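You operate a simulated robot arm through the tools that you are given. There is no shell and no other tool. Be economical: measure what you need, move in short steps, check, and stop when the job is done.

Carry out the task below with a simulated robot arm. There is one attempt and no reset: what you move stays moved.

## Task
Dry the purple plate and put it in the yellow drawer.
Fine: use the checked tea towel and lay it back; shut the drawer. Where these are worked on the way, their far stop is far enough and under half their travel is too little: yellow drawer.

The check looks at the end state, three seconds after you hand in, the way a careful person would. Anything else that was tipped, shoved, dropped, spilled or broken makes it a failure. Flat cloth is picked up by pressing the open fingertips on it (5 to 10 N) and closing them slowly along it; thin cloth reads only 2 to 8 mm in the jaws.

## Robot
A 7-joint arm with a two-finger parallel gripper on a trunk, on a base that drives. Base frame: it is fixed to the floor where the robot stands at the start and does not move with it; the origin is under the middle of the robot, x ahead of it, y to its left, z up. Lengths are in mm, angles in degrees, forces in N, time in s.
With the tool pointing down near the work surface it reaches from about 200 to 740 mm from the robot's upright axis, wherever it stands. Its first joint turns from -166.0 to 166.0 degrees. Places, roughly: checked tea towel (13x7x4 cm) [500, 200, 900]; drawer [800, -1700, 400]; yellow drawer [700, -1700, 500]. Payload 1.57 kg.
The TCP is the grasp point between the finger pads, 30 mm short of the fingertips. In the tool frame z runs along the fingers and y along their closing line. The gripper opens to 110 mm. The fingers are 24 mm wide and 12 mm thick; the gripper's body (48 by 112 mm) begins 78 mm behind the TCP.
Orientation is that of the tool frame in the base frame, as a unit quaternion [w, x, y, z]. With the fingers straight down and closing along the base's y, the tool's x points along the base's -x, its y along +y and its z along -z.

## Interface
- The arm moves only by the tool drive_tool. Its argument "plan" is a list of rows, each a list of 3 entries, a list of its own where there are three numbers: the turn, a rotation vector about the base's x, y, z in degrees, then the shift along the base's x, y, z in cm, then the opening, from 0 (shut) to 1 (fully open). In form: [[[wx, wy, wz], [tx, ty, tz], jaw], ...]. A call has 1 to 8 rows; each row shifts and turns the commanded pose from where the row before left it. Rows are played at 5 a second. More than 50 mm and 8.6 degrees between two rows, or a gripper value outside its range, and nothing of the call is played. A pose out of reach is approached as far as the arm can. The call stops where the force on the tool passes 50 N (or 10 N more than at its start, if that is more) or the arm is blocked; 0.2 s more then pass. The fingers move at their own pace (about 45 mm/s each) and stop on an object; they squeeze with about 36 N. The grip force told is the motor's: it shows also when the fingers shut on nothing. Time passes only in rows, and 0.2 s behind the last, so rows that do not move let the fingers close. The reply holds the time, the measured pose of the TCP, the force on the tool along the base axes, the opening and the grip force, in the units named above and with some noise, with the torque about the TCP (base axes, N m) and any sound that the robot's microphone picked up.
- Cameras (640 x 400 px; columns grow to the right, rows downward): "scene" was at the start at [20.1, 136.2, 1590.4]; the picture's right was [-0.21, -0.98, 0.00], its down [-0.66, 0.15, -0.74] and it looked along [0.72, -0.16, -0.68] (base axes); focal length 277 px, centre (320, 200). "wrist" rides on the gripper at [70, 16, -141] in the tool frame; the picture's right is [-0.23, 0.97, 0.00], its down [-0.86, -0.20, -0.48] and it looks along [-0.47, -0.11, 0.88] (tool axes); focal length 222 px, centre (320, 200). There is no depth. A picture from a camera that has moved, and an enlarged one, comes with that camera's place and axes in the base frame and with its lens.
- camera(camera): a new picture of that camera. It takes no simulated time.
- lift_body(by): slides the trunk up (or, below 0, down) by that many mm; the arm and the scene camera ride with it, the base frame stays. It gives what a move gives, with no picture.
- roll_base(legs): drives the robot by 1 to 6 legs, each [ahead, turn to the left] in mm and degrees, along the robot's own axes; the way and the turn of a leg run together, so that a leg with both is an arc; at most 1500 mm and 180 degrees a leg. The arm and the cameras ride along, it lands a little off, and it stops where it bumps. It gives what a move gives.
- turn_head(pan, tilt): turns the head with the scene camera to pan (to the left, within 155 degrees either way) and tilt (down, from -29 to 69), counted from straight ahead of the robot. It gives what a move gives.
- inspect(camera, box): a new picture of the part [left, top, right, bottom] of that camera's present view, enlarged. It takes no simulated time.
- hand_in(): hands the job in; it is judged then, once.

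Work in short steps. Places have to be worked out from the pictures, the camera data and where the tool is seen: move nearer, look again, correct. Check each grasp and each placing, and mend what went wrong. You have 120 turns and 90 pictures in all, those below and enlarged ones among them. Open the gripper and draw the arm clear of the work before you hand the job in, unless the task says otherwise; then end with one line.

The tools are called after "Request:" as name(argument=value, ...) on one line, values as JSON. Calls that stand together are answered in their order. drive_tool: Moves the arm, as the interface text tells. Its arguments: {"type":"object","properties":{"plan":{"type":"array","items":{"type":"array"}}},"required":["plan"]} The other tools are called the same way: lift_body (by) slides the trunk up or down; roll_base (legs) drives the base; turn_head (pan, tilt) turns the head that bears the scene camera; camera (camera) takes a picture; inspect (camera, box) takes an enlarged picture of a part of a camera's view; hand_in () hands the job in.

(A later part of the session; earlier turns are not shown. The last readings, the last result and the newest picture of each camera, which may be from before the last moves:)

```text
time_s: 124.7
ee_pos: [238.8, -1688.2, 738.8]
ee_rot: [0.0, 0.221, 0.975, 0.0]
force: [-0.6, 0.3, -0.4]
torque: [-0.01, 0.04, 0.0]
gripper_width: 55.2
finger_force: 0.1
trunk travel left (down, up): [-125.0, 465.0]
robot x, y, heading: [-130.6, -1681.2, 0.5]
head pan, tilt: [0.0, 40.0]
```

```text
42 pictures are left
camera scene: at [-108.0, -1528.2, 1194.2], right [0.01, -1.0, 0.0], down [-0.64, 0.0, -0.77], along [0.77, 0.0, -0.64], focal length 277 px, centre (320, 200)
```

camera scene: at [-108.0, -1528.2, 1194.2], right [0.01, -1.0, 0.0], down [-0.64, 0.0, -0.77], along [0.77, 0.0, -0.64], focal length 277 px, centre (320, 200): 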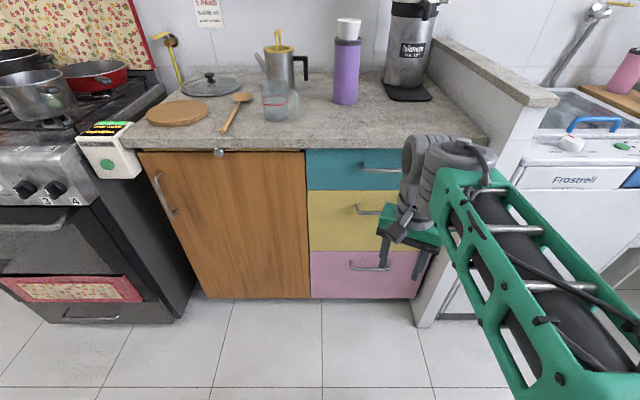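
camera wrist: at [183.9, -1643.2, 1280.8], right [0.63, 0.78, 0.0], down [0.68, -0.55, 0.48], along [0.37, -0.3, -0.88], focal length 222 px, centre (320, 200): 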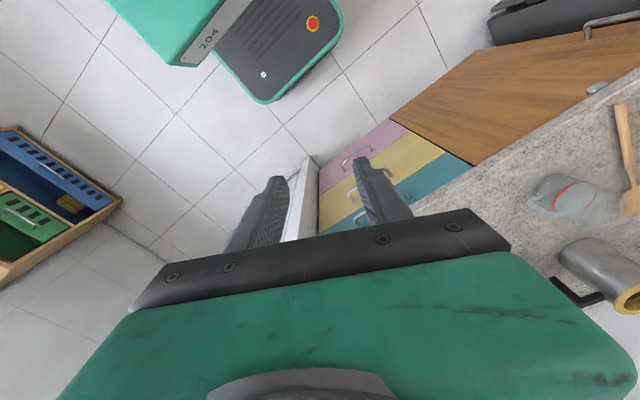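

Yellow handle I judge at about [490,-1708,655], horizontal, ~150 long. I turn the tool to point at +x with fingers closing vertically, ahead of the handle.

Request:
drive_tool(plan=[[[0, 0, -8], [0.5, -0.2, 0], 0.5], [[0, 0, -8], [0.5, -0.2, 0], 0.5], [[0, 0, -8], [0.5, -0.2, 0], 0.5], [[0, 0, -8], [0.5, -0.2, 0], 0.5], [[0, 0, -8], [0.5, -0.2, 0], 0.5], [[0, 0, -8], [0.5, -0.2, 0], 0.5], [[0, 0, -8], [0.5, -0.2, 0], 0.5], [[0, 0, -8.3], [0.5, -0.2, 0], 0.5]])

Request:
drive_tool(plan=[[[0, -8.2, 0], [1, 0, -0.5], 0.5], [[0, -8.2, 0], [1, 0, -0.8], 0.5], [[0, -8.2, 0], [1, 0, -0.8], 0.5], [[0, -8.2, 0], [1, 0, -0.8], 0.5], [[0, -8.2, 0], [1, 0, -0.8], 0.5], [[0, -8.2, 0], [1, 0, -0.8], 0.5], [[0, -8.2, 0], [1, 0, -0.8], 0.5], [[0, -8.2, 0], [1, 0, -0.8], 0.5]])

Request:
drive_tool(plan=[[[0, -8.2, 0], [1, 0, -0.8], 0.5], [[0, -8.2, 0], [1, 0, -0.7], 0.5], [[0, -8, 0], [1, 0, -0.6], 0.5], [[0, 0, 0], [0, 0, 0], 0.5]])

Request:
camera(camera="wrist")

Request:
camera(camera="scene")

```text
time_s: 126.5
ee_pos: [279.7, -1704.2, 740.2]
ee_rot: [0.0, 0.708, 0.706, 0.0]
force: [0.7, 0.9, -0.1]
torque: [-0.03, 0.04, -0.02]
gripper_width: 55.2
finger_force: 0.1
trunk travel left (down, up): [-125.0, 465.0]
robot x, y, heading: [-128.6, -1683.7, 0.3]
head pan, tilt: [0.0, 40.0]
```

```text
time_s: 128.3
ee_pos: [357.8, -1705.2, 678.7]
ee_rot: [0.384, 0.594, 0.594, 0.383]
force: [-0.1, 0.2, 0.5]
torque: [0.0, -0.02, -0.03]
gripper_width: 55.1
finger_force: 0.0
trunk travel left (down, up): [-125.0, 465.0]
robot x, y, heading: [-129.4, -1682.3, 0.5]
head pan, tilt: [0.0, 40.0]
```

```text
time_s: 129.3
ee_pos: [390.2, -1704.8, 656.3]
ee_rot: [0.501, 0.5, 0.5, 0.499]
force: [-0.2, 0.1, -0.9]
torque: [0.02, 0.02, -0.03]
gripper_width: 54.8
finger_force: 0.1
trunk travel left (down, up): [-125.0, 465.0]
robot x, y, heading: [-128.8, -1683.0, 0.6]
head pan, tilt: [0.0, 40.0]
```

```text
41 pictures are left
camera wrist: at [248.7, -1634.9, 672.7], right [0.0, -0.23, 0.97], down [-0.48, -0.86, -0.2], along [0.88, -0.47, -0.11], focal length 222 px, centre (320, 200)
```

wrist: 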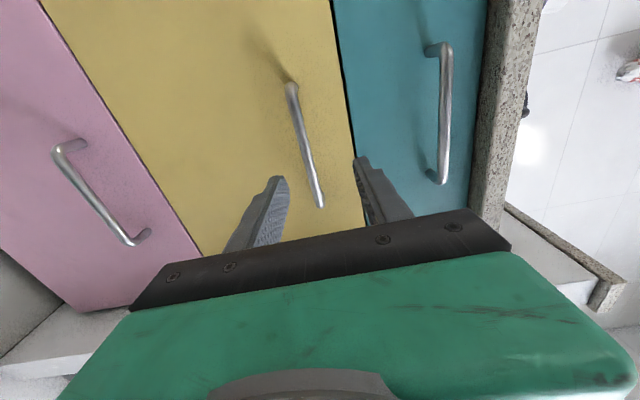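

```text
40 pictures are left
camera scene: at [-108.0, -1528.2, 1194.2], right [0.01, -1.0, 0.0], down [-0.64, 0.0, -0.77], along [0.77, 0.0, -0.64], focal length 277 px, centre (320, 200)
```

scene: 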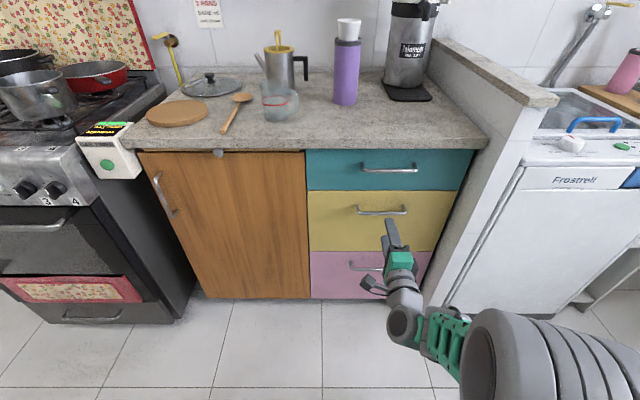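

Handle worked out at x≈497, y −1636…−1776, z≈646. I advance to TCP x≈485 with fingers around the bar.

Request:
drive_tool(plan=[[[0, 0, 0], [2, 0, -0.5], 0.5], [[0, 0, 0], [2, 0, -0.4], 0.5], [[0, 0, 0], [2, 0, 0], 0.5], [[0, 0, 0], [1.5, 0, 0], 0.5], [[0, 0, 0], [1, 0, 0], 0.5], [[0, 0, 0], [0, 0, 0], 0.5]])

Request:
camera(camera="wrist")

Request:
inspect(camera="scene", box=[330, 170, 450, 270])

```text
time_s: 130.7
ee_pos: [474.8, -1704.4, 648.6]
ee_rot: [0.5, 0.5, 0.5, 0.499]
force: [0.1, 0.7, -0.1]
torque: [0.03, 0.0, -0.02]
gripper_width: 54.8
finger_force: 0.0
trunk travel left (down, up): [-125.0, 465.0]
robot x, y, heading: [-131.5, -1683.7, 0.5]
head pan, tilt: [0.0, 40.0]
```

```text
39 pictures are left
camera wrist: at [334.1, -1633.9, 664.4], right [0.0, -0.23, 0.97], down [-0.48, -0.86, -0.2], along [0.88, -0.47, -0.11], focal length 222 px, centre (320, 200)
```

wrist: 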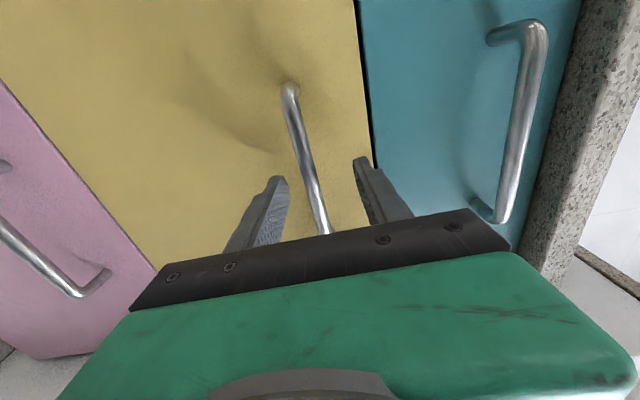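

```text
4.00 times, centred on (390, 220) of scene
camera zoom: at [-108.0, -1528.2, 1194.2], right [0.01, -1.0, 0.0], down [-0.64, 0.0, -0.77], along [0.77, 0.0, -0.64], focal length 1107 px, centre (40, 120)
```

zoom: 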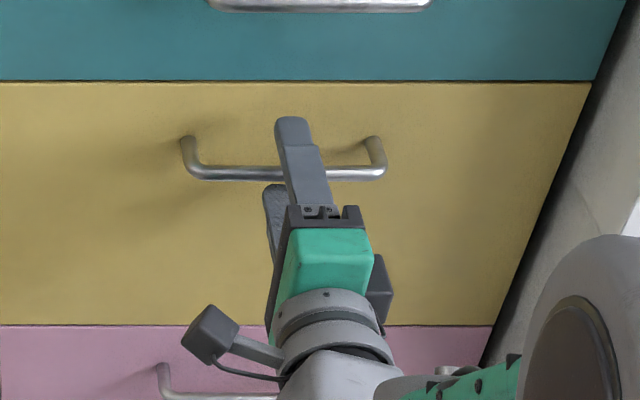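

The bar is between the fingers. I close on it.

Request:
drive_tool(plan=[[[0, 0, 0], [0.4, 0, 0], 0.5], [[0, 0, 0], [0, 0, 0], 0.3], [[0, 0, 0], [0, 0, 0], 0.1], [[0, 0, 0], [0, 0, 0], 0], [[0, 0, 0], [0, 0, 0], 0], [[0, 0, 0], [0, 0, 0], 0]])

```text
time_s: 132.1
ee_pos: [477.8, -1704.4, 641.5]
ee_rot: [0.497, 0.503, 0.504, 0.496]
force: [1.1, -2.1, -31.0]
torque: [0.03, 0.45, -0.18]
gripper_width: 11.6
finger_force: 28.6
trunk travel left (down, up): [-125.0, 465.0]
robot x, y, heading: [-129.7, -1683.8, 0.3]
head pan, tilt: [0.0, 40.0]
```

Gripped (11.6 mm). The bar sits ~7 mm lower; I relax that and pull a few cm.

Request:
drive_tool(plan=[[[0, 0, 0], [0, 0, -0.4], 0], [[0, 0, 0], [0, 0, -0.3], 0], [[0, 0, 0], [-1, 0, 0], 0], [[0, 0, 0], [-1.5, 0, 0], 0], [[0, 0, 0], [-2, 0, 0], 0], [[0, 0, 0], [-2, 0, 0], 0]])

Request:
inspect(camera="scene", box=[290, 140, 470, 300])

```text
time_s: 133.5
ee_pos: [415.3, -1703.4, 642.5]
ee_rot: [0.502, 0.5, 0.499, 0.499]
force: [-0.2, -8.2, -13.7]
torque: [0.2, 0.18, -0.55]
gripper_width: 11.9
finger_force: 29.5
trunk travel left (down, up): [-125.0, 465.0]
robot x, y, heading: [-130.5, -1684.5, 0.8]
head pan, tilt: [0.0, 40.0]
```

```text
2.50 times, centred on (380, 220) of scene
camera zoom: at [-106.8, -1528.9, 1194.4], right [0.01, -1.0, 0.0], down [-0.64, 0.0, -0.77], along [0.77, 0.0, -0.64], focal length 692 px, centre (170, 150)
```

zoom: 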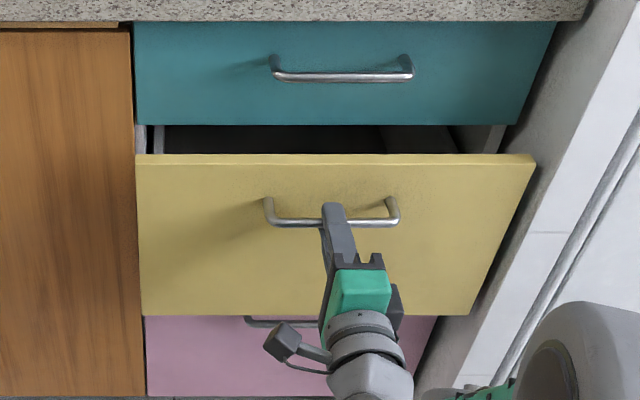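

The drawer opens. I pull further by rolling the base back 230 mm with the grip kept.

Request:
roll_base(legs=[[-230, 0]])

Request:
camera(camera="scene")

```text
time_s: 135.2
ee_pos: [179.4, -1706.3, 641.4]
ee_rot: [0.5, 0.5, 0.499, 0.5]
force: [0.0, 15.3, 0.1]
torque: [0.07, -0.02, 0.95]
gripper_width: 11.7
finger_force: 28.4
trunk travel left (down, up): [-125.0, 465.0]
robot x, y, heading: [-363.4, -1683.3, 0.1]
head pan, tilt: [0.0, 40.0]
```

```text
36 pictures are left
camera scene: at [-341.9, -1528.4, 1194.2], right [0.0, -1.0, 0.0], down [-0.64, 0.0, -0.77], along [0.77, 0.0, -0.64], focal length 277 px, centre (320, 200)
```

scene: 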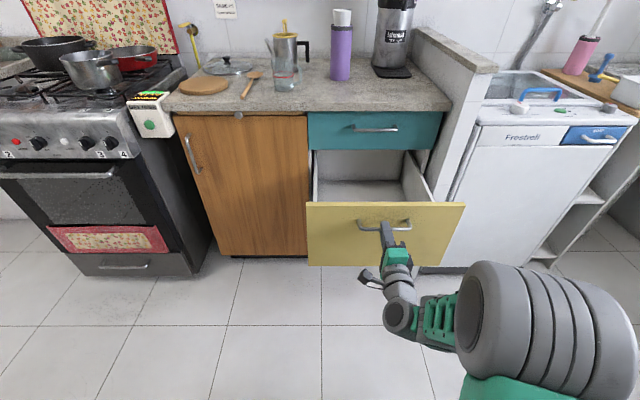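

Open by ~300 mm. I pull on gently to learn whether there's more travel.

Request:
drive_tool(plan=[[[0, 0, 0], [-1, 0, 0], 0], [[0, 0, 0], [-1.5, 0, 0], 0], [[0, 0, 0], [-1.5, 0, 0], 0], [[0, 0, 0], [-1.5, 0, 0], 0], [[0, 0, 0], [-1.5, 0, 0], 0], [[0, 0, 0], [0, 0, 0], 0]])

```text
time_s: 136.6
ee_pos: [110.1, -1706.1, 641.8]
ee_rot: [0.501, 0.5, 0.5, 0.499]
force: [-1.6, 1.5, -3.6]
torque: [0.03, 0.07, -0.45]
gripper_width: 11.8
finger_force: 29.2
trunk travel left (down, up): [-125.0, 465.0]
robot x, y, heading: [-365.5, -1681.0, -0.1]
head pan, tilt: [0.0, 40.0]
```

Opened ~367 mm, ample. I release the handle and back off.

Request:
drive_tool(plan=[[[0, 0, 0], [0, 0, 0], 0.3], [[0, 0, 0], [0, 0, 0], 0.5], [[0, 0, 0], [0, 0, 0], 0.5], [[0, 0, 0], [-2, 0, 0], 0.5], [[0, 0, 0], [-3, 0, 0], 0.5], [[0, 0, 0], [-3, 0, 0], 0.5]])

Request:
roll_base(legs=[[-250, 0]])

Request:
camera(camera="scene")

```text
time_s: 137.8
ee_pos: [90.2, -1618.1, 667.7]
ee_rot: [0.448, 0.396, 0.565, 0.569]
force: [0.0, -0.1, 0.2]
torque: [0.01, 0.02, -0.04]
gripper_width: 55.1
finger_force: 0.1
trunk travel left (down, up): [-125.0, 465.0]
robot x, y, heading: [-365.1, -1683.9, 0.2]
head pan, tilt: [0.0, 40.0]
stopped in row 6: the arm was blocked; the commanded pose is now the measured one
```

```text
time_s: 139.6
ee_pos: [-153.4, -1618.9, 666.1]
ee_rot: [0.448, 0.397, 0.565, 0.568]
force: [0.4, 0.5, 0.4]
torque: [0.03, 0.01, 0.01]
gripper_width: 54.7
finger_force: 0.1
trunk travel left (down, up): [-125.0, 465.0]
robot x, y, heading: [-609.3, -1687.3, 0.0]
head pan, tilt: [0.0, 40.0]
```

```text
35 pictures are left
camera scene: at [-579.1, -1529.0, 1193.9], right [0.0, -1.0, 0.0], down [-0.65, 0.0, -0.76], along [0.76, 0.0, -0.65], focal length 277 px, centre (320, 200)
```

scene: 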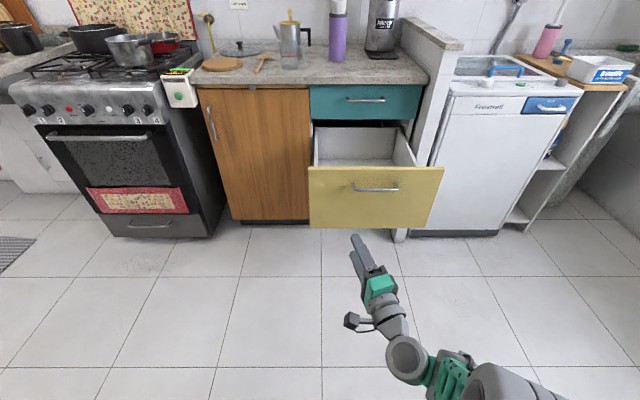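

The drawer stands open. Now back to the plate: I raise the trunk and drive back in front of the sink (a bit left, y≈+100).

Request:
lift_body(by=440)

Request:
roll_base(legs=[[0, 90], [900, 0], [850, 0], [0, -90]])

Request:
turn_head(pan=-10, tilt=40)

Request:
camera(camera="scene")

```text
refused: 440 is not a number from -400 to 400
```

```text
time_s: 156.2
ee_pos: [-132.9, 135.4, 666.7]
ee_rot: [0.453, 0.402, 0.561, 0.565]
force: [-0.9, 0.8, 0.0]
torque: [0.0, -0.02, -0.02]
gripper_width: 54.9
finger_force: 0.0
trunk travel left (down, up): [-125.0, 465.0]
robot x, y, heading: [-588.7, 75.8, -0.6]
head pan, tilt: [0.0, 40.0]
```

```text
time_s: 156.9
ee_pos: [-133.1, 135.1, 667.1]
ee_rot: [0.453, 0.401, 0.561, 0.565]
force: [-0.1, 0.4, -0.2]
torque: [0.0, -0.01, 0.01]
gripper_width: 55.1
finger_force: 0.1
trunk travel left (down, up): [-125.0, 465.0]
robot x, y, heading: [-589.6, 76.0, -1.1]
head pan, tilt: [-10.0, 40.0]
```

```text
34 pictures are left
camera scene: at [-558.1, 217.7, 1193.9], right [-0.19, -0.98, 0.0], down [-0.64, 0.12, -0.76], along [0.75, -0.14, -0.65], focal length 277 px, centre (320, 200)
```

scene: 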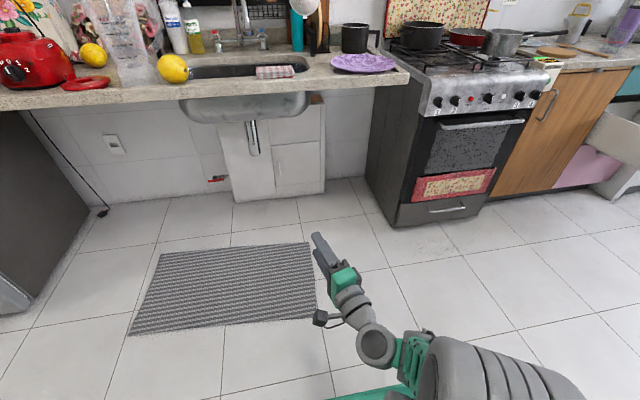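

Request:
inspect(camera="scene", box=[310, 30, 420, 100])

Request:
lift_body(by=400)

Request:
roll_base(legs=[[560, 0]])

```text
5.71 times, centred on (365, 65) of scene
camera zoom: at [-558.1, 217.7, 1193.9], right [-0.19, -0.98, 0.0], down [-0.64, 0.12, -0.76], along [0.75, -0.14, -0.65], focal length 1581 px, centre (63, 971)
```

zoom: 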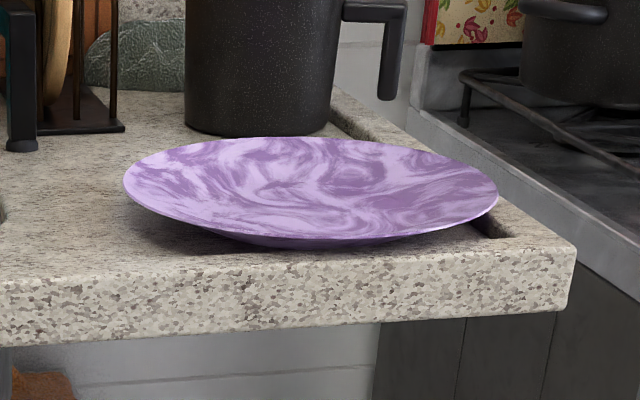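

```text
time_s: 160.7
ee_pos: [-134.7, 136.4, 1070.6]
ee_rot: [0.455, 0.4, 0.56, 0.566]
force: [-0.2, 0.8, 0.7]
torque: [0.01, -0.01, -0.02]
gripper_width: 55.3
finger_force: 0.1
trunk travel left (down, up): [-525.0, 65.0]
robot x, y, heading: [-591.4, 78.0, -1.1]
head pan, tilt: [-10.0, 40.0]
```

```text
time_s: 163.9
ee_pos: [423.8, 130.8, 1071.5]
ee_rot: [0.453, 0.399, 0.56, 0.567]
force: [0.0, 0.5, -0.6]
torque: [0.01, -0.03, -0.04]
gripper_width: 55.0
finger_force: 0.0
trunk travel left (down, up): [-525.0, 65.0]
robot x, y, heading: [-30.0, 68.8, -0.4]
head pan, tilt: [-10.0, 40.0]
```

Plate lies on its flat base with the rim ~20 mm up. Plan: turn the tool down, press the closed fingertips in the plate's middle, and drag the plate towards the sink so its rim overhangs the basin, then grip that rim.

Request:
drive_tool(plan=[[[-5.47, 4.37, 3.86], [0.4, -1, 0.5], 0], [[-5.47, 4.37, 3.86], [0.9, -2.2, 0.5], 0], [[-5.47, 4.37, 3.86], [0.9, -2.2, 0], 0], [[-5.47, 4.37, 3.86], [0.9, -2.2, 0], 0], [[-5.47, 4.37, 3.86], [0.9, -2.2, 0], 0], [[-5.47, 4.37, 3.86], [0.9, -2.2, 0], 0], [[-5.47, 4.37, 3.86], [0.9, -2.2, 0], 0]])

Request:
drive_tool(plan=[[[-5.47, 4.37, 3.86], [0.9, -2.2, 0], 0], [[-5.47, 4.37, 3.86], [0.9, -2.2, 0], 0], [[-5.47, 4.37, 3.86], [0.9, -2.2, 0], 0], [[-5.47, 4.37, 3.86], [0.9, -2.2, 0], 0], [[-5.47, 4.37, 3.86], [0.9, -2.2, 0], 0], [[-5.47, 4.37, 3.86], [0.9, -2.2, 0], 0], [[-5.47, 4.37, 3.86], [0.9, -2.2, 0], 0]])

Request:
camera(camera="wrist")

```text
time_s: 165.5
ee_pos: [482.4, -12.6, 1078.8]
ee_rot: [0.255, 0.225, 0.884, 0.32]
force: [0.1, -0.3, 0.6]
torque: [0.02, 0.0, -0.01]
gripper_width: 0.0
finger_force: 21.7
trunk travel left (down, up): [-525.0, 65.0]
robot x, y, heading: [-29.2, 70.9, -0.4]
head pan, tilt: [-10.0, 40.0]
```

```text
time_s: 167.1
ee_pos: [546.7, -165.7, 1080.8]
ee_rot: [-0.002, -0.002, 1.0, 0.0]
force: [-0.8, -0.6, -0.2]
torque: [0.02, 0.0, 0.0]
gripper_width: 0.0
finger_force: 21.2
trunk travel left (down, up): [-525.0, 65.0]
robot x, y, heading: [-32.3, 71.1, -0.6]
head pan, tilt: [-10.0, 40.0]
```

```text
32 pictures are left
camera wrist: at [475.8, -150.5, 1223.6], right [0.22, 0.97, 0.0], down [0.86, -0.2, 0.48], along [0.46, -0.11, -0.88], focal length 222 px, centre (320, 200)
```

wrist: 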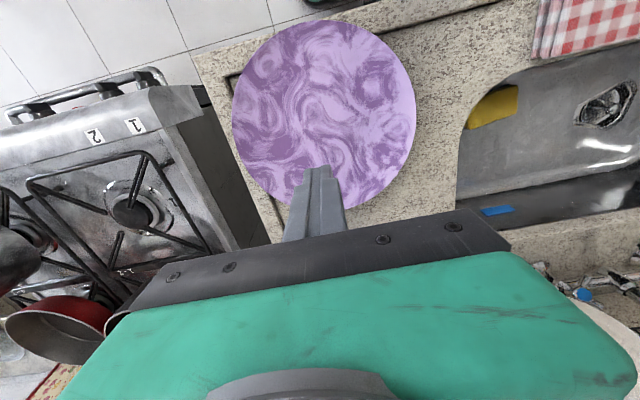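

Plate centre ≈[543,-157]; sink edge at y≈35–42 for x>580. I press the closed fingertips at the centre.

Request:
drive_tool(plan=[[[0, 0, 0], [0, 0.7, -4], 0], [[0, 0, 0], [0, 0, -4], 0], [[0, 0, 0], [0, 0, -4], 0], [[0, 0, 0], [0, 0, -2], 0], [[0, 0, 0], [0, 0, -0.7], 0], [[0, 0, 0], [0, 0, 0], 0]])

Request:
drive_tool(plan=[[[0, 0, 0], [0, 0, -0.3], 0], [[0, 0, 0], [0, 0, -0.2], 0], [[0, 0, 0], [0, 0, 0], 0]])

```text
time_s: 168.5
ee_pos: [543.7, -158.4, 933.2]
ee_rot: [-0.001, -0.002, 1.0, 0.001]
force: [0.2, -0.8, -0.7]
torque: [0.0, 0.0, -0.04]
gripper_width: 0.0
finger_force: 21.1
trunk travel left (down, up): [-525.0, 65.0]
robot x, y, heading: [-30.7, 71.4, -0.4]
head pan, tilt: [-10.0, 40.0]
```

```text
time_s: 169.3
ee_pos: [544.2, -158.7, 928.6]
ee_rot: [-0.001, -0.002, 1.0, 0.001]
force: [-0.1, 0.5, -1.0]
torque: [-0.01, 0.01, -0.02]
gripper_width: 0.0
finger_force: 21.4
trunk travel left (down, up): [-525.0, 65.0]
robot x, y, heading: [-29.9, 76.3, -0.9]
head pan, tilt: [-10.0, 40.0]
```

Request:
drive_tool(plan=[[[0, 0, 0], [0, 0, -0.2], 0], [[0, 0, 0], [0, 0, -0.1], 0], [[0, 0, 0], [0, 0, 0], 0]])

Request:
drive_tool(plan=[[[0, 0, 0], [0, 0, -0.1], 0], [[0, 0, 0], [0, 0, 0], 0]])

```text
time_s: 170.1
ee_pos: [544.1, -157.5, 926.1]
ee_rot: [0.0, -0.002, 1.0, 0.001]
force: [-0.8, 0.6, 3.6]
torque: [0.02, -0.01, -0.01]
gripper_width: 0.1
finger_force: 20.9
trunk travel left (down, up): [-525.0, 65.0]
robot x, y, heading: [-29.2, 70.4, -0.7]
head pan, tilt: [-10.0, 40.0]
```

```text
time_s: 170.7
ee_pos: [545.6, -158.9, 925.7]
ee_rot: [0.001, -0.002, 1.0, 0.0]
force: [-1.9, 1.2, 10.5]
torque: [0.01, 0.13, 0.0]
gripper_width: 0.0
finger_force: 21.1
trunk travel left (down, up): [-525.0, 65.0]
robot x, y, heading: [-33.1, 72.0, -0.6]
head pan, tilt: [-10.0, 40.0]
```

10 N on the plate's middle. I drag gently towards [+x,+y] and check whether it follows.

Request:
drive_tool(plan=[[[0, 0, 0], [0.3, 0.7, 0], 0], [[0, 0, 0], [0.4, 0.9, 0], 0], [[0, 0, 0], [0.4, 0.9, 0], 0], [[0, 0, 0], [0.4, 0.9, 0], 0], [[0, 0, 0], [0.4, 0.9, 0], 0]])

Request:
camera(camera="wrist")

```text
time_s: 171.9
ee_pos: [561.1, -116.1, 926.2]
ee_rot: [0.001, -0.001, 1.0, 0.0]
force: [-2.6, -4.6, 15.0]
torque: [-0.15, 0.08, -0.01]
gripper_width: 0.0
finger_force: 21.1
trunk travel left (down, up): [-525.0, 65.0]
robot x, y, heading: [-30.3, 67.4, -0.8]
head pan, tilt: [-10.0, 40.0]
```

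```text
31 pictures are left
camera wrist: at [492.0, -99.9, 1067.2], right [0.23, 0.97, 0.0], down [0.86, -0.2, 0.48], along [0.47, -0.11, -0.88], focal length 222 px, centre (320, 200)
```

wrist: 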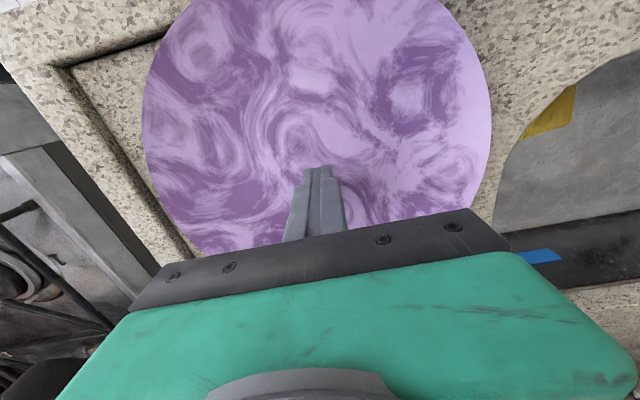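

It follows. Continue the drag by ~75 mm more.

Request:
drive_tool(plan=[[[0, 0, 0], [0.5, 0.9, 0.03], 0], [[0, 0, 0], [0.5, 0.9, 0], 0], [[0, 0, 0], [0.5, 0.9, 0], 0], [[0, 0, 0], [0.5, 0.9, 0], 0], [[0, 0, 0], [0.5, 0.9, 0], 0], [[0, 0, 0], [0.5, 1, 0], 0], [[0, 0, 0], [0.5, 1, 0], 0], [[0, 0, 0], [0.4, 1, 0], 0]])

Request:
camera(camera="wrist")

```text
time_s: 173.7
ee_pos: [603.2, -39.6, 927.1]
ee_rot: [0.0, -0.003, 1.0, 0.001]
force: [-1.4, -5.1, 16.7]
torque: [-0.17, 0.0, -0.06]
gripper_width: 0.0
finger_force: 20.9
trunk travel left (down, up): [-525.0, 65.0]
robot x, y, heading: [-31.0, 68.0, -0.9]
head pan, tilt: [-10.0, 40.0]
```

```text
30 pictures are left
camera wrist: at [532.8, -24.7, 1067.2], right [0.22, 0.97, 0.0], down [0.86, -0.2, 0.48], along [0.47, -0.11, -0.88], focal length 222 px, centre (320, 200)
```

wrist: 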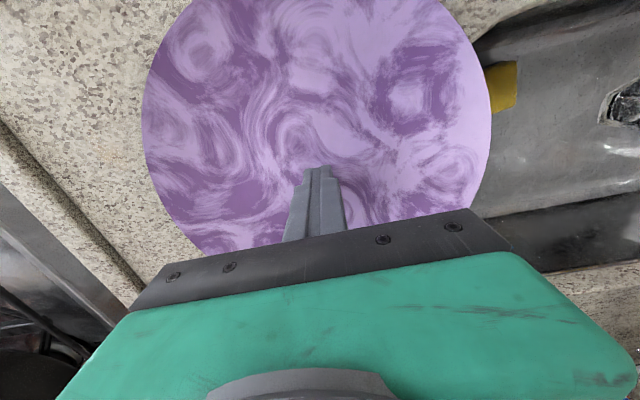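

Plate followed completely: centre ≈[601,-39], its rim overhangs the basin by ~40 mm. I lift, swing to the sink side and tilt the tool to point −y, 20° down.

Request:
drive_tool(plan=[[[0, 0, 0], [0, 0, 3], 0], [[0, 0, 0], [0, 0, 4.5], 0], [[-8, 0, 0], [0, 2.5, 2], 0.1], [[-8, 0, 0], [0, 3, 0], 0.2], [[-8, 0, 0], [0, 3, 0], 0.3], [[-8, 0, 0], [0, 3, 0], 0.3], [[-8, 0, 0], [0, 3, 0], 0.3], [[-8, 0, 0], [0, 3, 0], 0.3]])

Request:
drive_tool(plan=[[[-8, 0, 0], [0, 2.5, -1], 0.3], [[-8, 0, 0], [0, 1, -2], 0.3], [[-6, 0, 0], [0, 0, -2], 0.3], [[0, 0, 0], [0, 0, -2], 0.3], [[0, 0, 0], [0, 0, 0], 0.3]])

Request:
camera(camera="wrist")

Request:
camera(camera="scene")

```text
time_s: 175.5
ee_pos: [541.0, 88.5, 1003.0]
ee_rot: [0.0, 0.0, 0.923, -0.384]
force: [-0.5, -0.4, -0.5]
torque: [0.08, -0.02, 0.02]
gripper_width: 32.9
finger_force: 0.0
out of reach, approached as far as the arm can: row 6, 7, 8
trunk travel left (down, up): [-525.0, 65.0]
robot x, y, heading: [-31.5, 72.4, -0.7]
head pan, tilt: [-10.0, 40.0]
```

```text
time_s: 176.7
ee_pos: [498.3, 73.6, 934.7]
ee_rot: [0.0, -0.002, 0.876, -0.482]
force: [0.4, 0.2, 0.3]
torque: [0.0, 0.0, 0.01]
gripper_width: 33.0
finger_force: 0.1
out of reach, approached as far as the arm can: row 1, 2, 3
trunk travel left (down, up): [-525.0, 65.0]
robot x, y, heading: [-28.6, 68.6, -0.8]
head pan, tilt: [-10.0, 40.0]
```

```text
29 pictures are left
camera wrist: at [427.7, 201.8, 997.0], right [0.22, 0.52, -0.82], down [0.86, 0.3, 0.42], along [0.47, -0.8, -0.38], focal length 222 px, centre (320, 200)
```

wrist: 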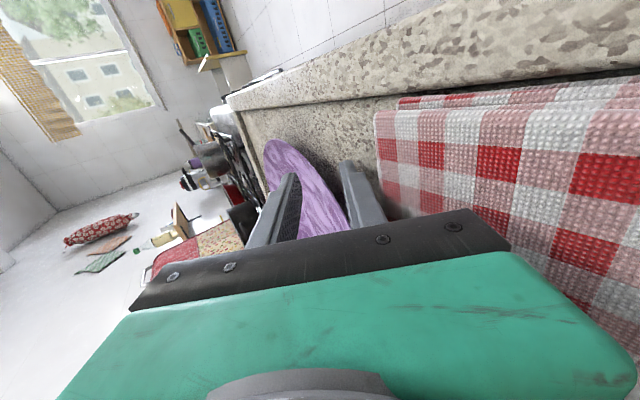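

```text
28 pictures are left
camera scene: at [-5.5, 210.3, 1594.2], right [-0.18, -0.98, 0.0], down [-0.63, 0.12, -0.77], along [0.75, -0.14, -0.64], focal length 277 px, centre (320, 200)
```

scene: 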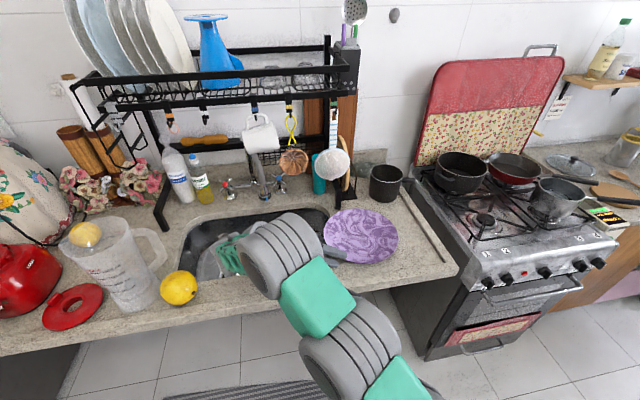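

The arm ran out of reach and the hand is close above the towel (no force felt). I raise it straight up first, then reposition the base further left and closer.

Request:
drive_tool(plan=[[[0, 0, 0], [0, 0, 3], 0.3], [[0, 0, 0], [0, 0, 4], 0.3], [[0, 0, 0], [0, 0, 4], 0.3], [[0, 0, 0], [-1, 0, 4], 0.3], [[0, 0, 0], [-2, 0, 0], 0.3]])

Request:
roll_base(legs=[[-250, 0], [0, 90], [230, 0], [0, -90], [320, 0]])

Request:
camera(camera="scene")

```text
time_s: 177.9
ee_pos: [432.2, 42.9, 1026.4]
ee_rot: [-0.001, -0.001, 0.876, -0.481]
force: [0.5, -0.1, -0.4]
torque: [0.01, 0.01, 0.04]
gripper_width: 33.0
finger_force: 0.0
out of reach, approached as far as the arm can: row 1, 2, 3, 4
trunk travel left (down, up): [-525.0, 65.0]
robot x, y, heading: [-31.0, 69.9, -0.6]
head pan, tilt: [-10.0, 40.0]
```

```text
time_s: 190.5
ee_pos: [504.0, 261.2, 1025.0]
ee_rot: [-0.001, 0.001, 0.877, -0.481]
force: [0.3, 0.0, -0.1]
torque: [-0.02, 0.02, -0.02]
gripper_width: 32.9
finger_force: 0.1
trunk travel left (down, up): [-525.0, 65.0]
robot x, y, heading: [43.5, 294.7, -0.9]
head pan, tilt: [-10.0, 40.0]
```

```text
27 pictures are left
camera scene: at [68.4, 431.8, 1594.2], right [-0.19, -0.98, 0.0], down [-0.63, 0.12, -0.77], along [0.75, -0.15, -0.64], focal length 277 px, centre (320, 200)
```

scene: 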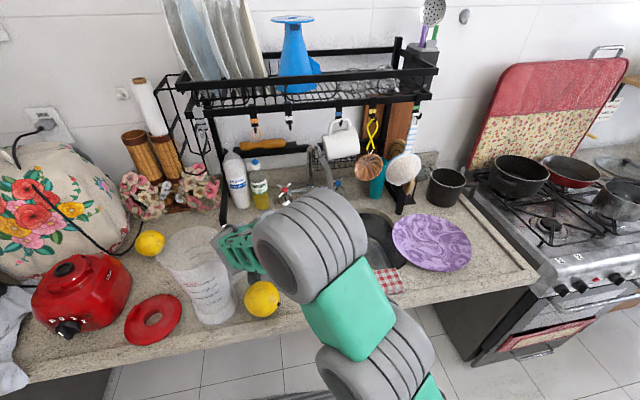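

The forearm is above the left part of the counter near the jug; moving the hand −y will take it away from there. First a tiny step to see that the command matches the measured pose.

Request:
drive_tool(plan=[[[0, 0, 0], [0, -1, 0], 0.3], [[0, 0, 0], [0, -1, 0], 0.3]])

```text
time_s: 191.1
ee_pos: [505.0, 240.8, 1025.8]
ee_rot: [-0.002, 0.002, 0.877, -0.481]
force: [-0.7, -0.6, 0.8]
torque: [0.02, -0.01, 0.02]
gripper_width: 33.1
finger_force: 0.1
trunk travel left (down, up): [-525.0, 65.0]
robot x, y, heading: [40.5, 291.1, -1.0]
head pan, tilt: [-10.0, 40.0]
```

Command follows. Move to above the pre-grasp [601,165,1000] and pitch to 20°.

Request:
drive_tool(plan=[[[-2.5, 0, 0], [1.9, -1.5, 0], 0.3], [[-2.5, 0, 0], [1.9, -1.5, 0], 0.3], [[-2.5, 0, 0], [1.9, -1.5, 0], 0.3], [[-2.5, 0, 0], [1.9, -1.5, -1], 0.3], [[-2.5, 0, 0], [2, -1.5, -1.5], 0.3], [[0, 0, 0], [0, 0, 0], 0.3]])

Request:
camera(camera="wrist")

Request:
camera(camera="scene")

```text
time_s: 192.5
ee_pos: [566.6, 150.8, 970.0]
ee_rot: [-0.002, 0.002, 0.819, -0.574]
force: [0.0, 0.0, 0.0]
torque: [0.02, -0.02, -0.03]
gripper_width: 32.8
finger_force: 0.0
out of reach, approached as far as the arm can: row 2, 3, 5
trunk travel left (down, up): [-525.0, 65.0]
robot x, y, heading: [40.9, 292.5, -0.9]
head pan, tilt: [-10.0, 40.0]
```

```text
26 pictures are left
camera wrist: at [497.7, 290.1, 1002.7], right [0.23, 0.33, -0.92], down [0.86, 0.38, 0.35], along [0.46, -0.87, -0.2], focal length 222 px, centre (320, 200)
```

wrist: 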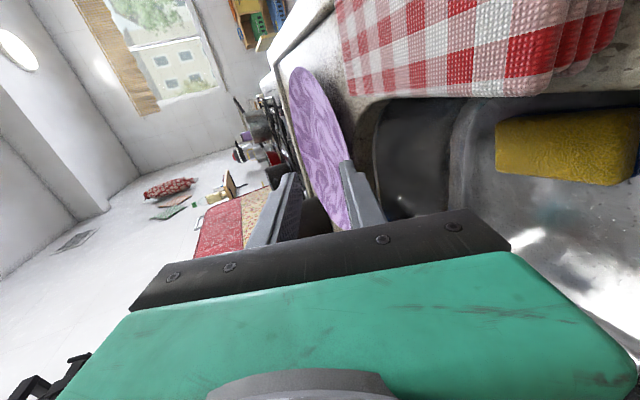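

```text
25 pictures are left
camera scene: at [68.3, 431.7, 1594.3], right [-0.19, -0.98, 0.0], down [-0.63, 0.12, -0.77], along [0.75, -0.15, -0.64], focal length 277 px, centre (320, 200)
```

scene: 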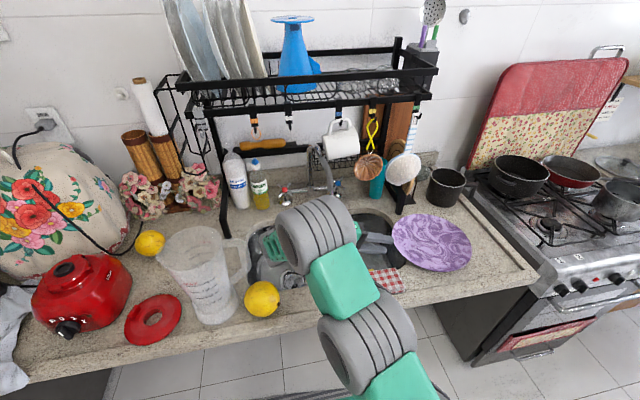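

Hand aims at the plate edge well, but x is 35 mm short by reach; I roll the base 35 mm ahead.

Request:
roll_base(legs=[[36, 0]])

Request:
inspect(camera="wrist", box=[230, 40, 430, 240])

```text
time_s: 193.4
ee_pos: [602.5, 151.4, 969.9]
ee_rot: [-0.002, 0.001, 0.819, -0.574]
force: [-0.3, 0.7, -0.8]
torque: [-0.02, -0.02, 0.01]
gripper_width: 33.1
finger_force: 0.0
trunk travel left (down, up): [-525.0, 65.0]
robot x, y, heading: [80.4, 291.7, -1.0]
head pan, tilt: [-10.0, 40.0]
```

```text
2.00 times, centred on (330, 140) of wrist
camera zoom: at [534.4, 289.9, 1002.8], right [0.23, 0.33, -0.92], down [0.86, 0.38, 0.35], along [0.46, -0.86, -0.2], focal length 444 px, centre (300, 320)
```

zoom: 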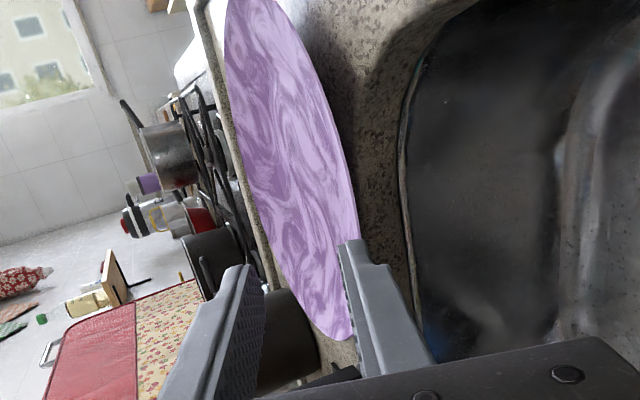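

Rim point measured at [606,84,913]. I lower onto the approach line and advance along the tool axis, short of final.

Request:
drive_tool(plan=[[[0, 0, 0], [0, 0, -1.6], 0.35], [[0, 0, 0], [0, 0, -1.6], 0.35], [[0, 0, 0], [0, -1.5, -0.55], 0.35], [[0, 0, 0], [0, -1.5, -0.55], 0.35], [[0, 0, 0], [0, 0, 0], 0.35]])

Request:
camera(camera="wrist")

Request:
inspect(camera="scene", box=[320, 190, 480, 300])

```text
time_s: 194.6
ee_pos: [603.5, 120.6, 925.5]
ee_rot: [-0.002, 0.001, 0.819, -0.574]
force: [0.4, -0.4, 0.0]
torque: [-0.01, -0.01, 0.02]
gripper_width: 38.6
finger_force: 0.1
trunk travel left (down, up): [-525.0, 65.0]
robot x, y, heading: [76.6, 295.8, -1.0]
head pan, tilt: [-10.0, 40.0]
```

```text
23 pictures are left
camera wrist: at [534.5, 259.6, 959.1], right [0.23, 0.33, -0.92], down [0.86, 0.38, 0.35], along [0.46, -0.86, -0.2], focal length 222 px, centre (320, 200)
```

wrist: 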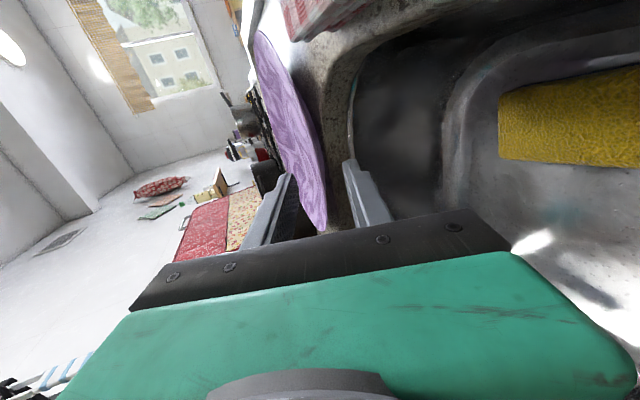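

```text
3.64 times, centred on (400, 245) of scene
camera zoom: at [104.8, 431.1, 1594.2], right [-0.19, -0.98, 0.0], down [-0.63, 0.12, -0.77], along [0.75, -0.15, -0.64], focal length 1006 px, centre (29, 36)
```

zoom: 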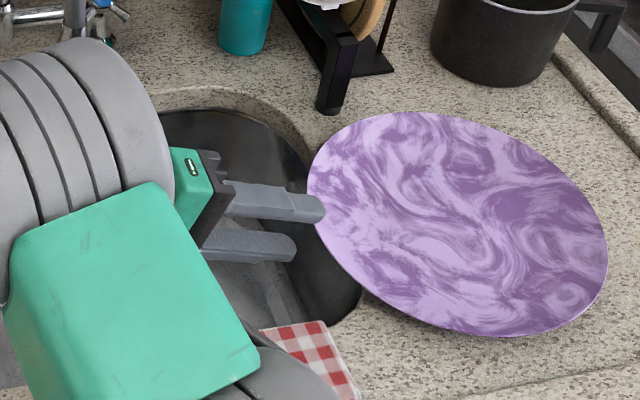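

The rim is between the two fingers, overhanging the basin. I advance another 33 mm along the axis.

Request:
drive_tool(plan=[[[0, 0, 0], [0, -1, -0.35], 0.35], [[0, 0, 0], [0, -1, -0.35], 0.35], [[0, 0, 0], [0, -0.7, -0.25], 0.35], [[0, 0, 0], [0, -0.4, -0.15], 0.35], [[0, 0, 0], [0, 0, 0], 0.35]])

Request:
inspect(camera="wrist", box=[220, 40, 420, 240])

```text
time_s: 195.8
ee_pos: [604.2, 89.9, 915.2]
ee_rot: [-0.002, 0.002, 0.819, -0.574]
force: [0.4, 0.9, -0.6]
torque: [0.04, 0.0, 0.0]
gripper_width: 38.4
finger_force: 0.0
trunk travel left (down, up): [-525.0, 65.0]
robot x, y, heading: [79.1, 296.9, -1.2]
head pan, tilt: [-10.0, 40.0]
```

```text
2.00 times, centred on (320, 140) of wrist
camera zoom: at [534.2, 228.8, 948.5], right [0.23, 0.33, -0.92], down [0.86, 0.38, 0.35], along [0.46, -0.86, -0.2], focal length 444 px, centre (320, 320)
```

zoom: 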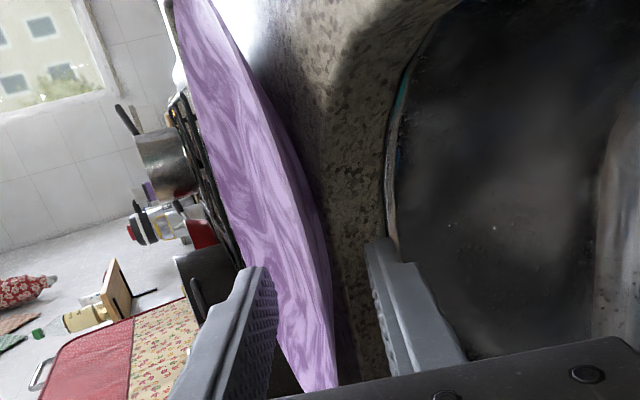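

Rim is well between the fingers. Close.

Request:
drive_tool(plan=[[[0, 0, 0], [0, 0, 0], 0.25], [[0, 0, 0], [0, 0, 0], 0.15], [[0, 0, 0], [0, 0, 0], 0.05], [[0, 0, 0], [0, 0, 0], 0], [[0, 0, 0], [0, 0, 0], 0], [[0, 0, 0], [0, 0, 0], 0]])

```text
time_s: 197.2
ee_pos: [604.0, 89.0, 915.7]
ee_rot: [-0.002, 0.002, 0.819, -0.574]
force: [1.1, -0.5, 3.9]
torque: [-0.25, -0.31, 0.03]
gripper_width: 4.0
finger_force: 24.7
trunk travel left (down, up): [-525.0, 65.0]
robot x, y, heading: [78.9, 291.5, -1.0]
head pan, tilt: [-10.0, 40.0]
```

Gripped (4 mm). Lift slowly.

Request:
drive_tool(plan=[[[0, 0, 0], [0, 0, 0.3], 0], [[0, 0, 0], [0, 0, 0.5], 0], [[0, 0, 0], [0, 0, 0.8], 0], [[0, 0, 0], [0, 0, 1], 0], [[0, 0, 0], [0, 0, 1.2], 0], [[0, 0, 0], [0, 0, 1.2], 0], [[0, 0, 0], [0, 0, 1.2], 0], [[0, 0, 0], [0, 0, 0.8], 0]])

Request:
camera(camera="scene")

```text
time_s: 199.0
ee_pos: [604.2, 88.7, 986.0]
ee_rot: [-0.002, 0.002, 0.819, -0.573]
force: [-0.6, -1.0, -1.4]
torque: [0.24, 0.01, -0.01]
gripper_width: 3.8
finger_force: 24.8
trunk travel left (down, up): [-525.0, 65.0]
robot x, y, heading: [77.6, 292.5, -0.9]
head pan, tilt: [-10.0, 40.0]
```

```text
20 pictures are left
camera scene: at [104.9, 431.0, 1594.2], right [-0.19, -0.98, 0.0], down [-0.63, 0.12, -0.77], along [0.75, -0.15, -0.64], focal length 277 px, centre (320, 200)
```

scene: 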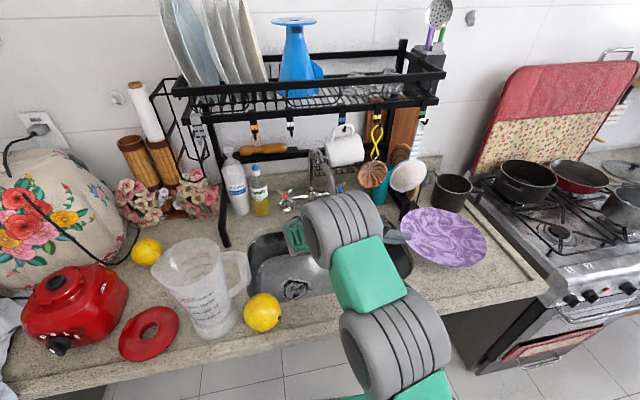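

The plate is lifted securely. I raise it a little, back off, and drive to the drawer.

Request:
lift_body(by=60)

Request:
roll_base(legs=[[-410, 0], [0, -90]])

Request:
turn_head(pan=-15, tilt=30)

Request:
camera(camera="scene")

```text
time_s: 200.0
ee_pos: [603.1, 89.3, 1045.9]
ee_rot: [-0.002, 0.001, 0.819, -0.573]
force: [0.0, 0.0, -1.5]
torque: [0.28, 0.01, 0.02]
gripper_width: 4.0
finger_force: 24.8
trunk travel left (down, up): [-585.0, 5.0]
robot x, y, heading: [80.8, 292.7, -1.1]
head pan, tilt: [-10.0, 40.0]
```

```text
time_s: 206.3
ee_pos: [-517.2, -234.0, 1047.5]
ee_rot: [-0.398, 0.568, 0.591, -0.412]
force: [-1.4, -0.7, -1.3]
torque: [0.01, -0.24, 0.02]
gripper_width: 3.7
finger_force: 24.9
trunk travel left (down, up): [-585.0, 5.0]
robot x, y, heading: [-335.5, 296.3, -88.5]
head pan, tilt: [-10.0, 40.0]
```

```text
time_s: 207.0
ee_pos: [-516.6, -233.3, 1045.5]
ee_rot: [-0.398, 0.568, 0.591, -0.412]
force: [0.5, -0.2, -1.3]
torque: [-0.02, -0.24, -0.05]
gripper_width: 3.8
finger_force: 25.0
trunk travel left (down, up): [-585.0, 5.0]
robot x, y, heading: [-334.7, 297.7, -88.6]
head pan, tilt: [-15.0, 30.0]
```

```text
19 pictures are left
camera scene: at [-204.8, 273.9, 1669.5], right [-0.97, 0.24, 0.0], down [0.12, 0.49, -0.87], along [-0.2, -0.84, -0.5], focal length 277 px, centre (320, 200)
```

scene: 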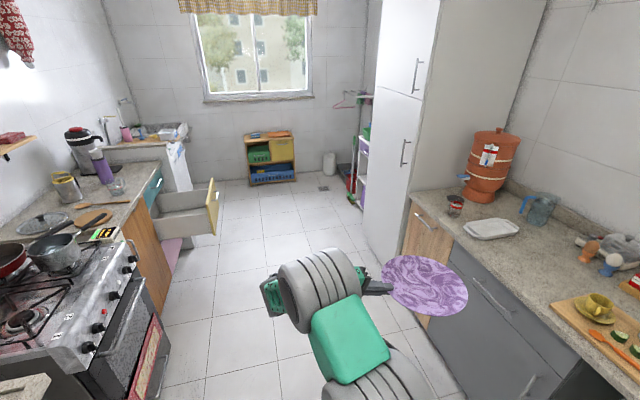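

The way is clear on both sides (opposite counter at x≈−1000). I drive down and turn to face the drawer.

Request:
roll_base(legs=[[0, -1.4], [900, 0], [835, 0], [0, 90]])

Request:
turn_head(pan=-20, tilt=45)

Request:
camera(camera="scene")

```text
time_s: 220.1
ee_pos: [213.3, -1657.9, 1046.1]
ee_rot: [0.007, -0.01, 0.819, -0.574]
force: [-0.8, 0.6, -1.9]
torque: [0.25, 0.01, -0.03]
gripper_width: 3.9
finger_force: 24.7
trunk travel left (down, up): [-585.0, 5.0]
robot x, y, heading: [-322.4, -1467.4, 0.7]
head pan, tilt: [-15.0, 30.0]
```

```text
time_s: 220.9
ee_pos: [214.3, -1658.0, 1046.2]
ee_rot: [0.007, -0.011, 0.819, -0.573]
force: [0.1, 0.3, -1.2]
torque: [0.25, -0.01, 0.02]
gripper_width: 4.2
finger_force: 24.5
trunk travel left (down, up): [-585.0, 5.0]
robot x, y, heading: [-314.8, -1471.3, 0.8]
head pan, tilt: [-20.0, 45.0]
```

```text
18 pictures are left
camera scene: at [-301.8, -1345.0, 1647.0], right [-0.33, -0.94, 0.0], down [-0.67, 0.23, -0.71], along [0.67, -0.23, -0.71], focal length 277 px, centre (320, 200)
```

scene: 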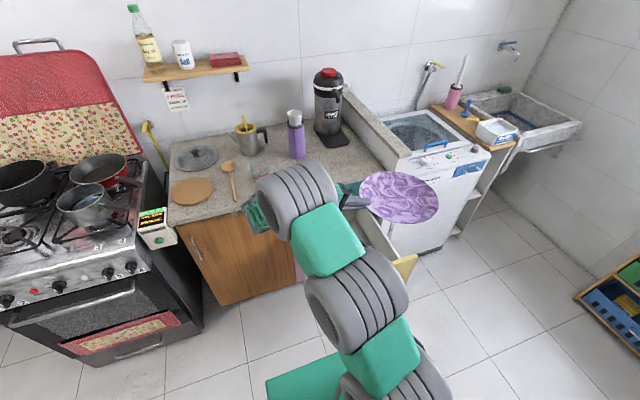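

Request:
camera(camera="wrist")

```text
17 pictures are left
camera wrist: at [140.7, -1521.3, 1078.9], right [0.22, 0.34, -0.92], down [0.85, 0.4, 0.35], along [0.49, -0.85, -0.2], focal length 222 px, centre (320, 200)
```

wrist: 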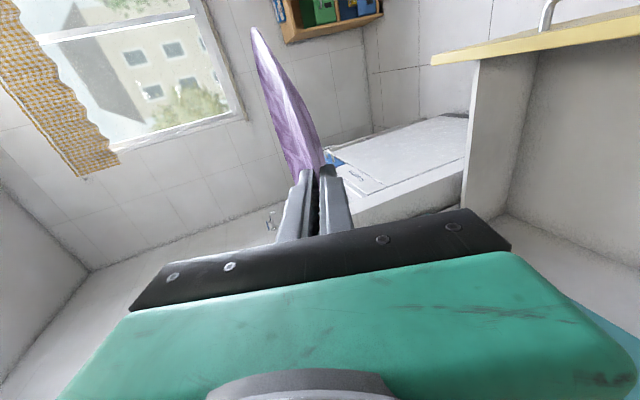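

From this view: drawer side walls top at z≈590, floor ≈430, front panel top ≈700. I roll ahead 122 mm, and pitch the tool to 55° down (plate tilts, far side lower).

Request:
roll_base(legs=[[122, 0]])

Request:
drive_tool(plan=[[[4, 0, 0], [0, 0, 0], 0], [[5, 0, 0], [0, 0, 0], 0], [[5, 0, 0], [0, 0, 0], 0], [[6, 0, 0], [0, 0, 0], 0], [[6, 0, 0], [0, 0, 0], 0], [[5, 0, 0], [0, 0, 0], 0], [[4, 0, 0], [0, 0, 0], 0], [[0, 0, 0], [0, 0, 0], 0]])

Request:
lift_body(by=-220)

Request:
camera(camera="scene")

Request:
camera(camera="wrist")

```text
time_s: 222.1
ee_pos: [336.8, -1655.2, 1045.5]
ee_rot: [0.007, -0.012, 0.819, -0.574]
force: [0.4, 0.7, -2.2]
torque: [0.23, 0.01, 0.0]
gripper_width: 3.9
finger_force: 24.7
trunk travel left (down, up): [-585.0, 5.0]
robot x, y, heading: [-192.5, -1473.0, 0.8]
head pan, tilt: [-20.0, 45.0]
```

```text
time_s: 223.9
ee_pos: [336.3, -1656.6, 1046.3]
ee_rot: [0.009, -0.008, 0.953, -0.301]
force: [-0.2, -0.2, -1.4]
torque: [0.21, -0.01, -0.01]
gripper_width: 3.8
finger_force: 23.9
trunk travel left (down, up): [-585.0, 5.0]
robot x, y, heading: [-192.3, -1471.9, 1.1]
head pan, tilt: [-20.0, 45.0]
```

```text
time_s: 226.2
ee_pos: [336.8, -1655.9, 826.0]
ee_rot: [0.009, -0.01, 0.954, -0.3]
force: [-0.1, 1.1, -2.3]
torque: [0.19, 0.0, 0.0]
gripper_width: 4.1
finger_force: 24.6
trunk travel left (down, up): [-365.0, 225.0]
robot x, y, heading: [-195.9, -1470.5, 0.6]
head pan, tilt: [-20.0, 45.0]
```

```text
16 pictures are left
camera scene: at [-179.5, -1343.5, 1427.0], right [-0.33, -0.94, 0.0], down [-0.67, 0.23, -0.71], along [0.67, -0.23, -0.71], focal length 277 px, centre (320, 200)
```

scene: 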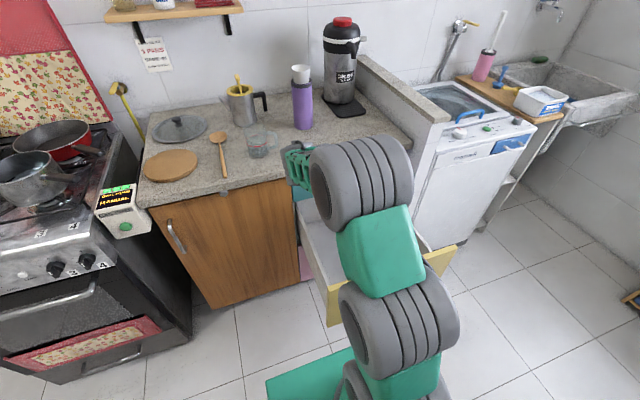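

```text
15 pictures are left
camera wrist: at [263.5, -1563.1, 931.6], right [0.22, 0.8, -0.56], down [0.85, 0.13, 0.52], along [0.49, -0.58, -0.65], focal length 222 px, centre (320, 200)
```

wrist: 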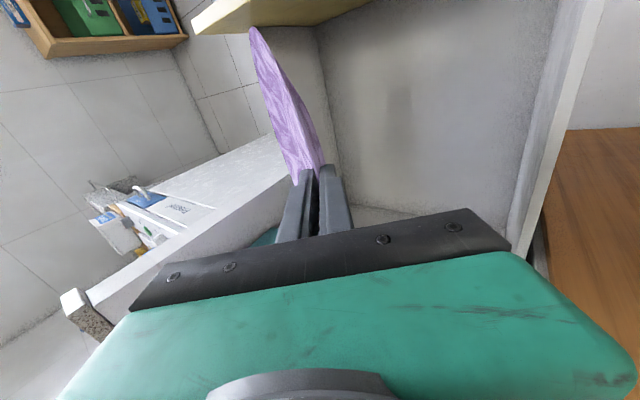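

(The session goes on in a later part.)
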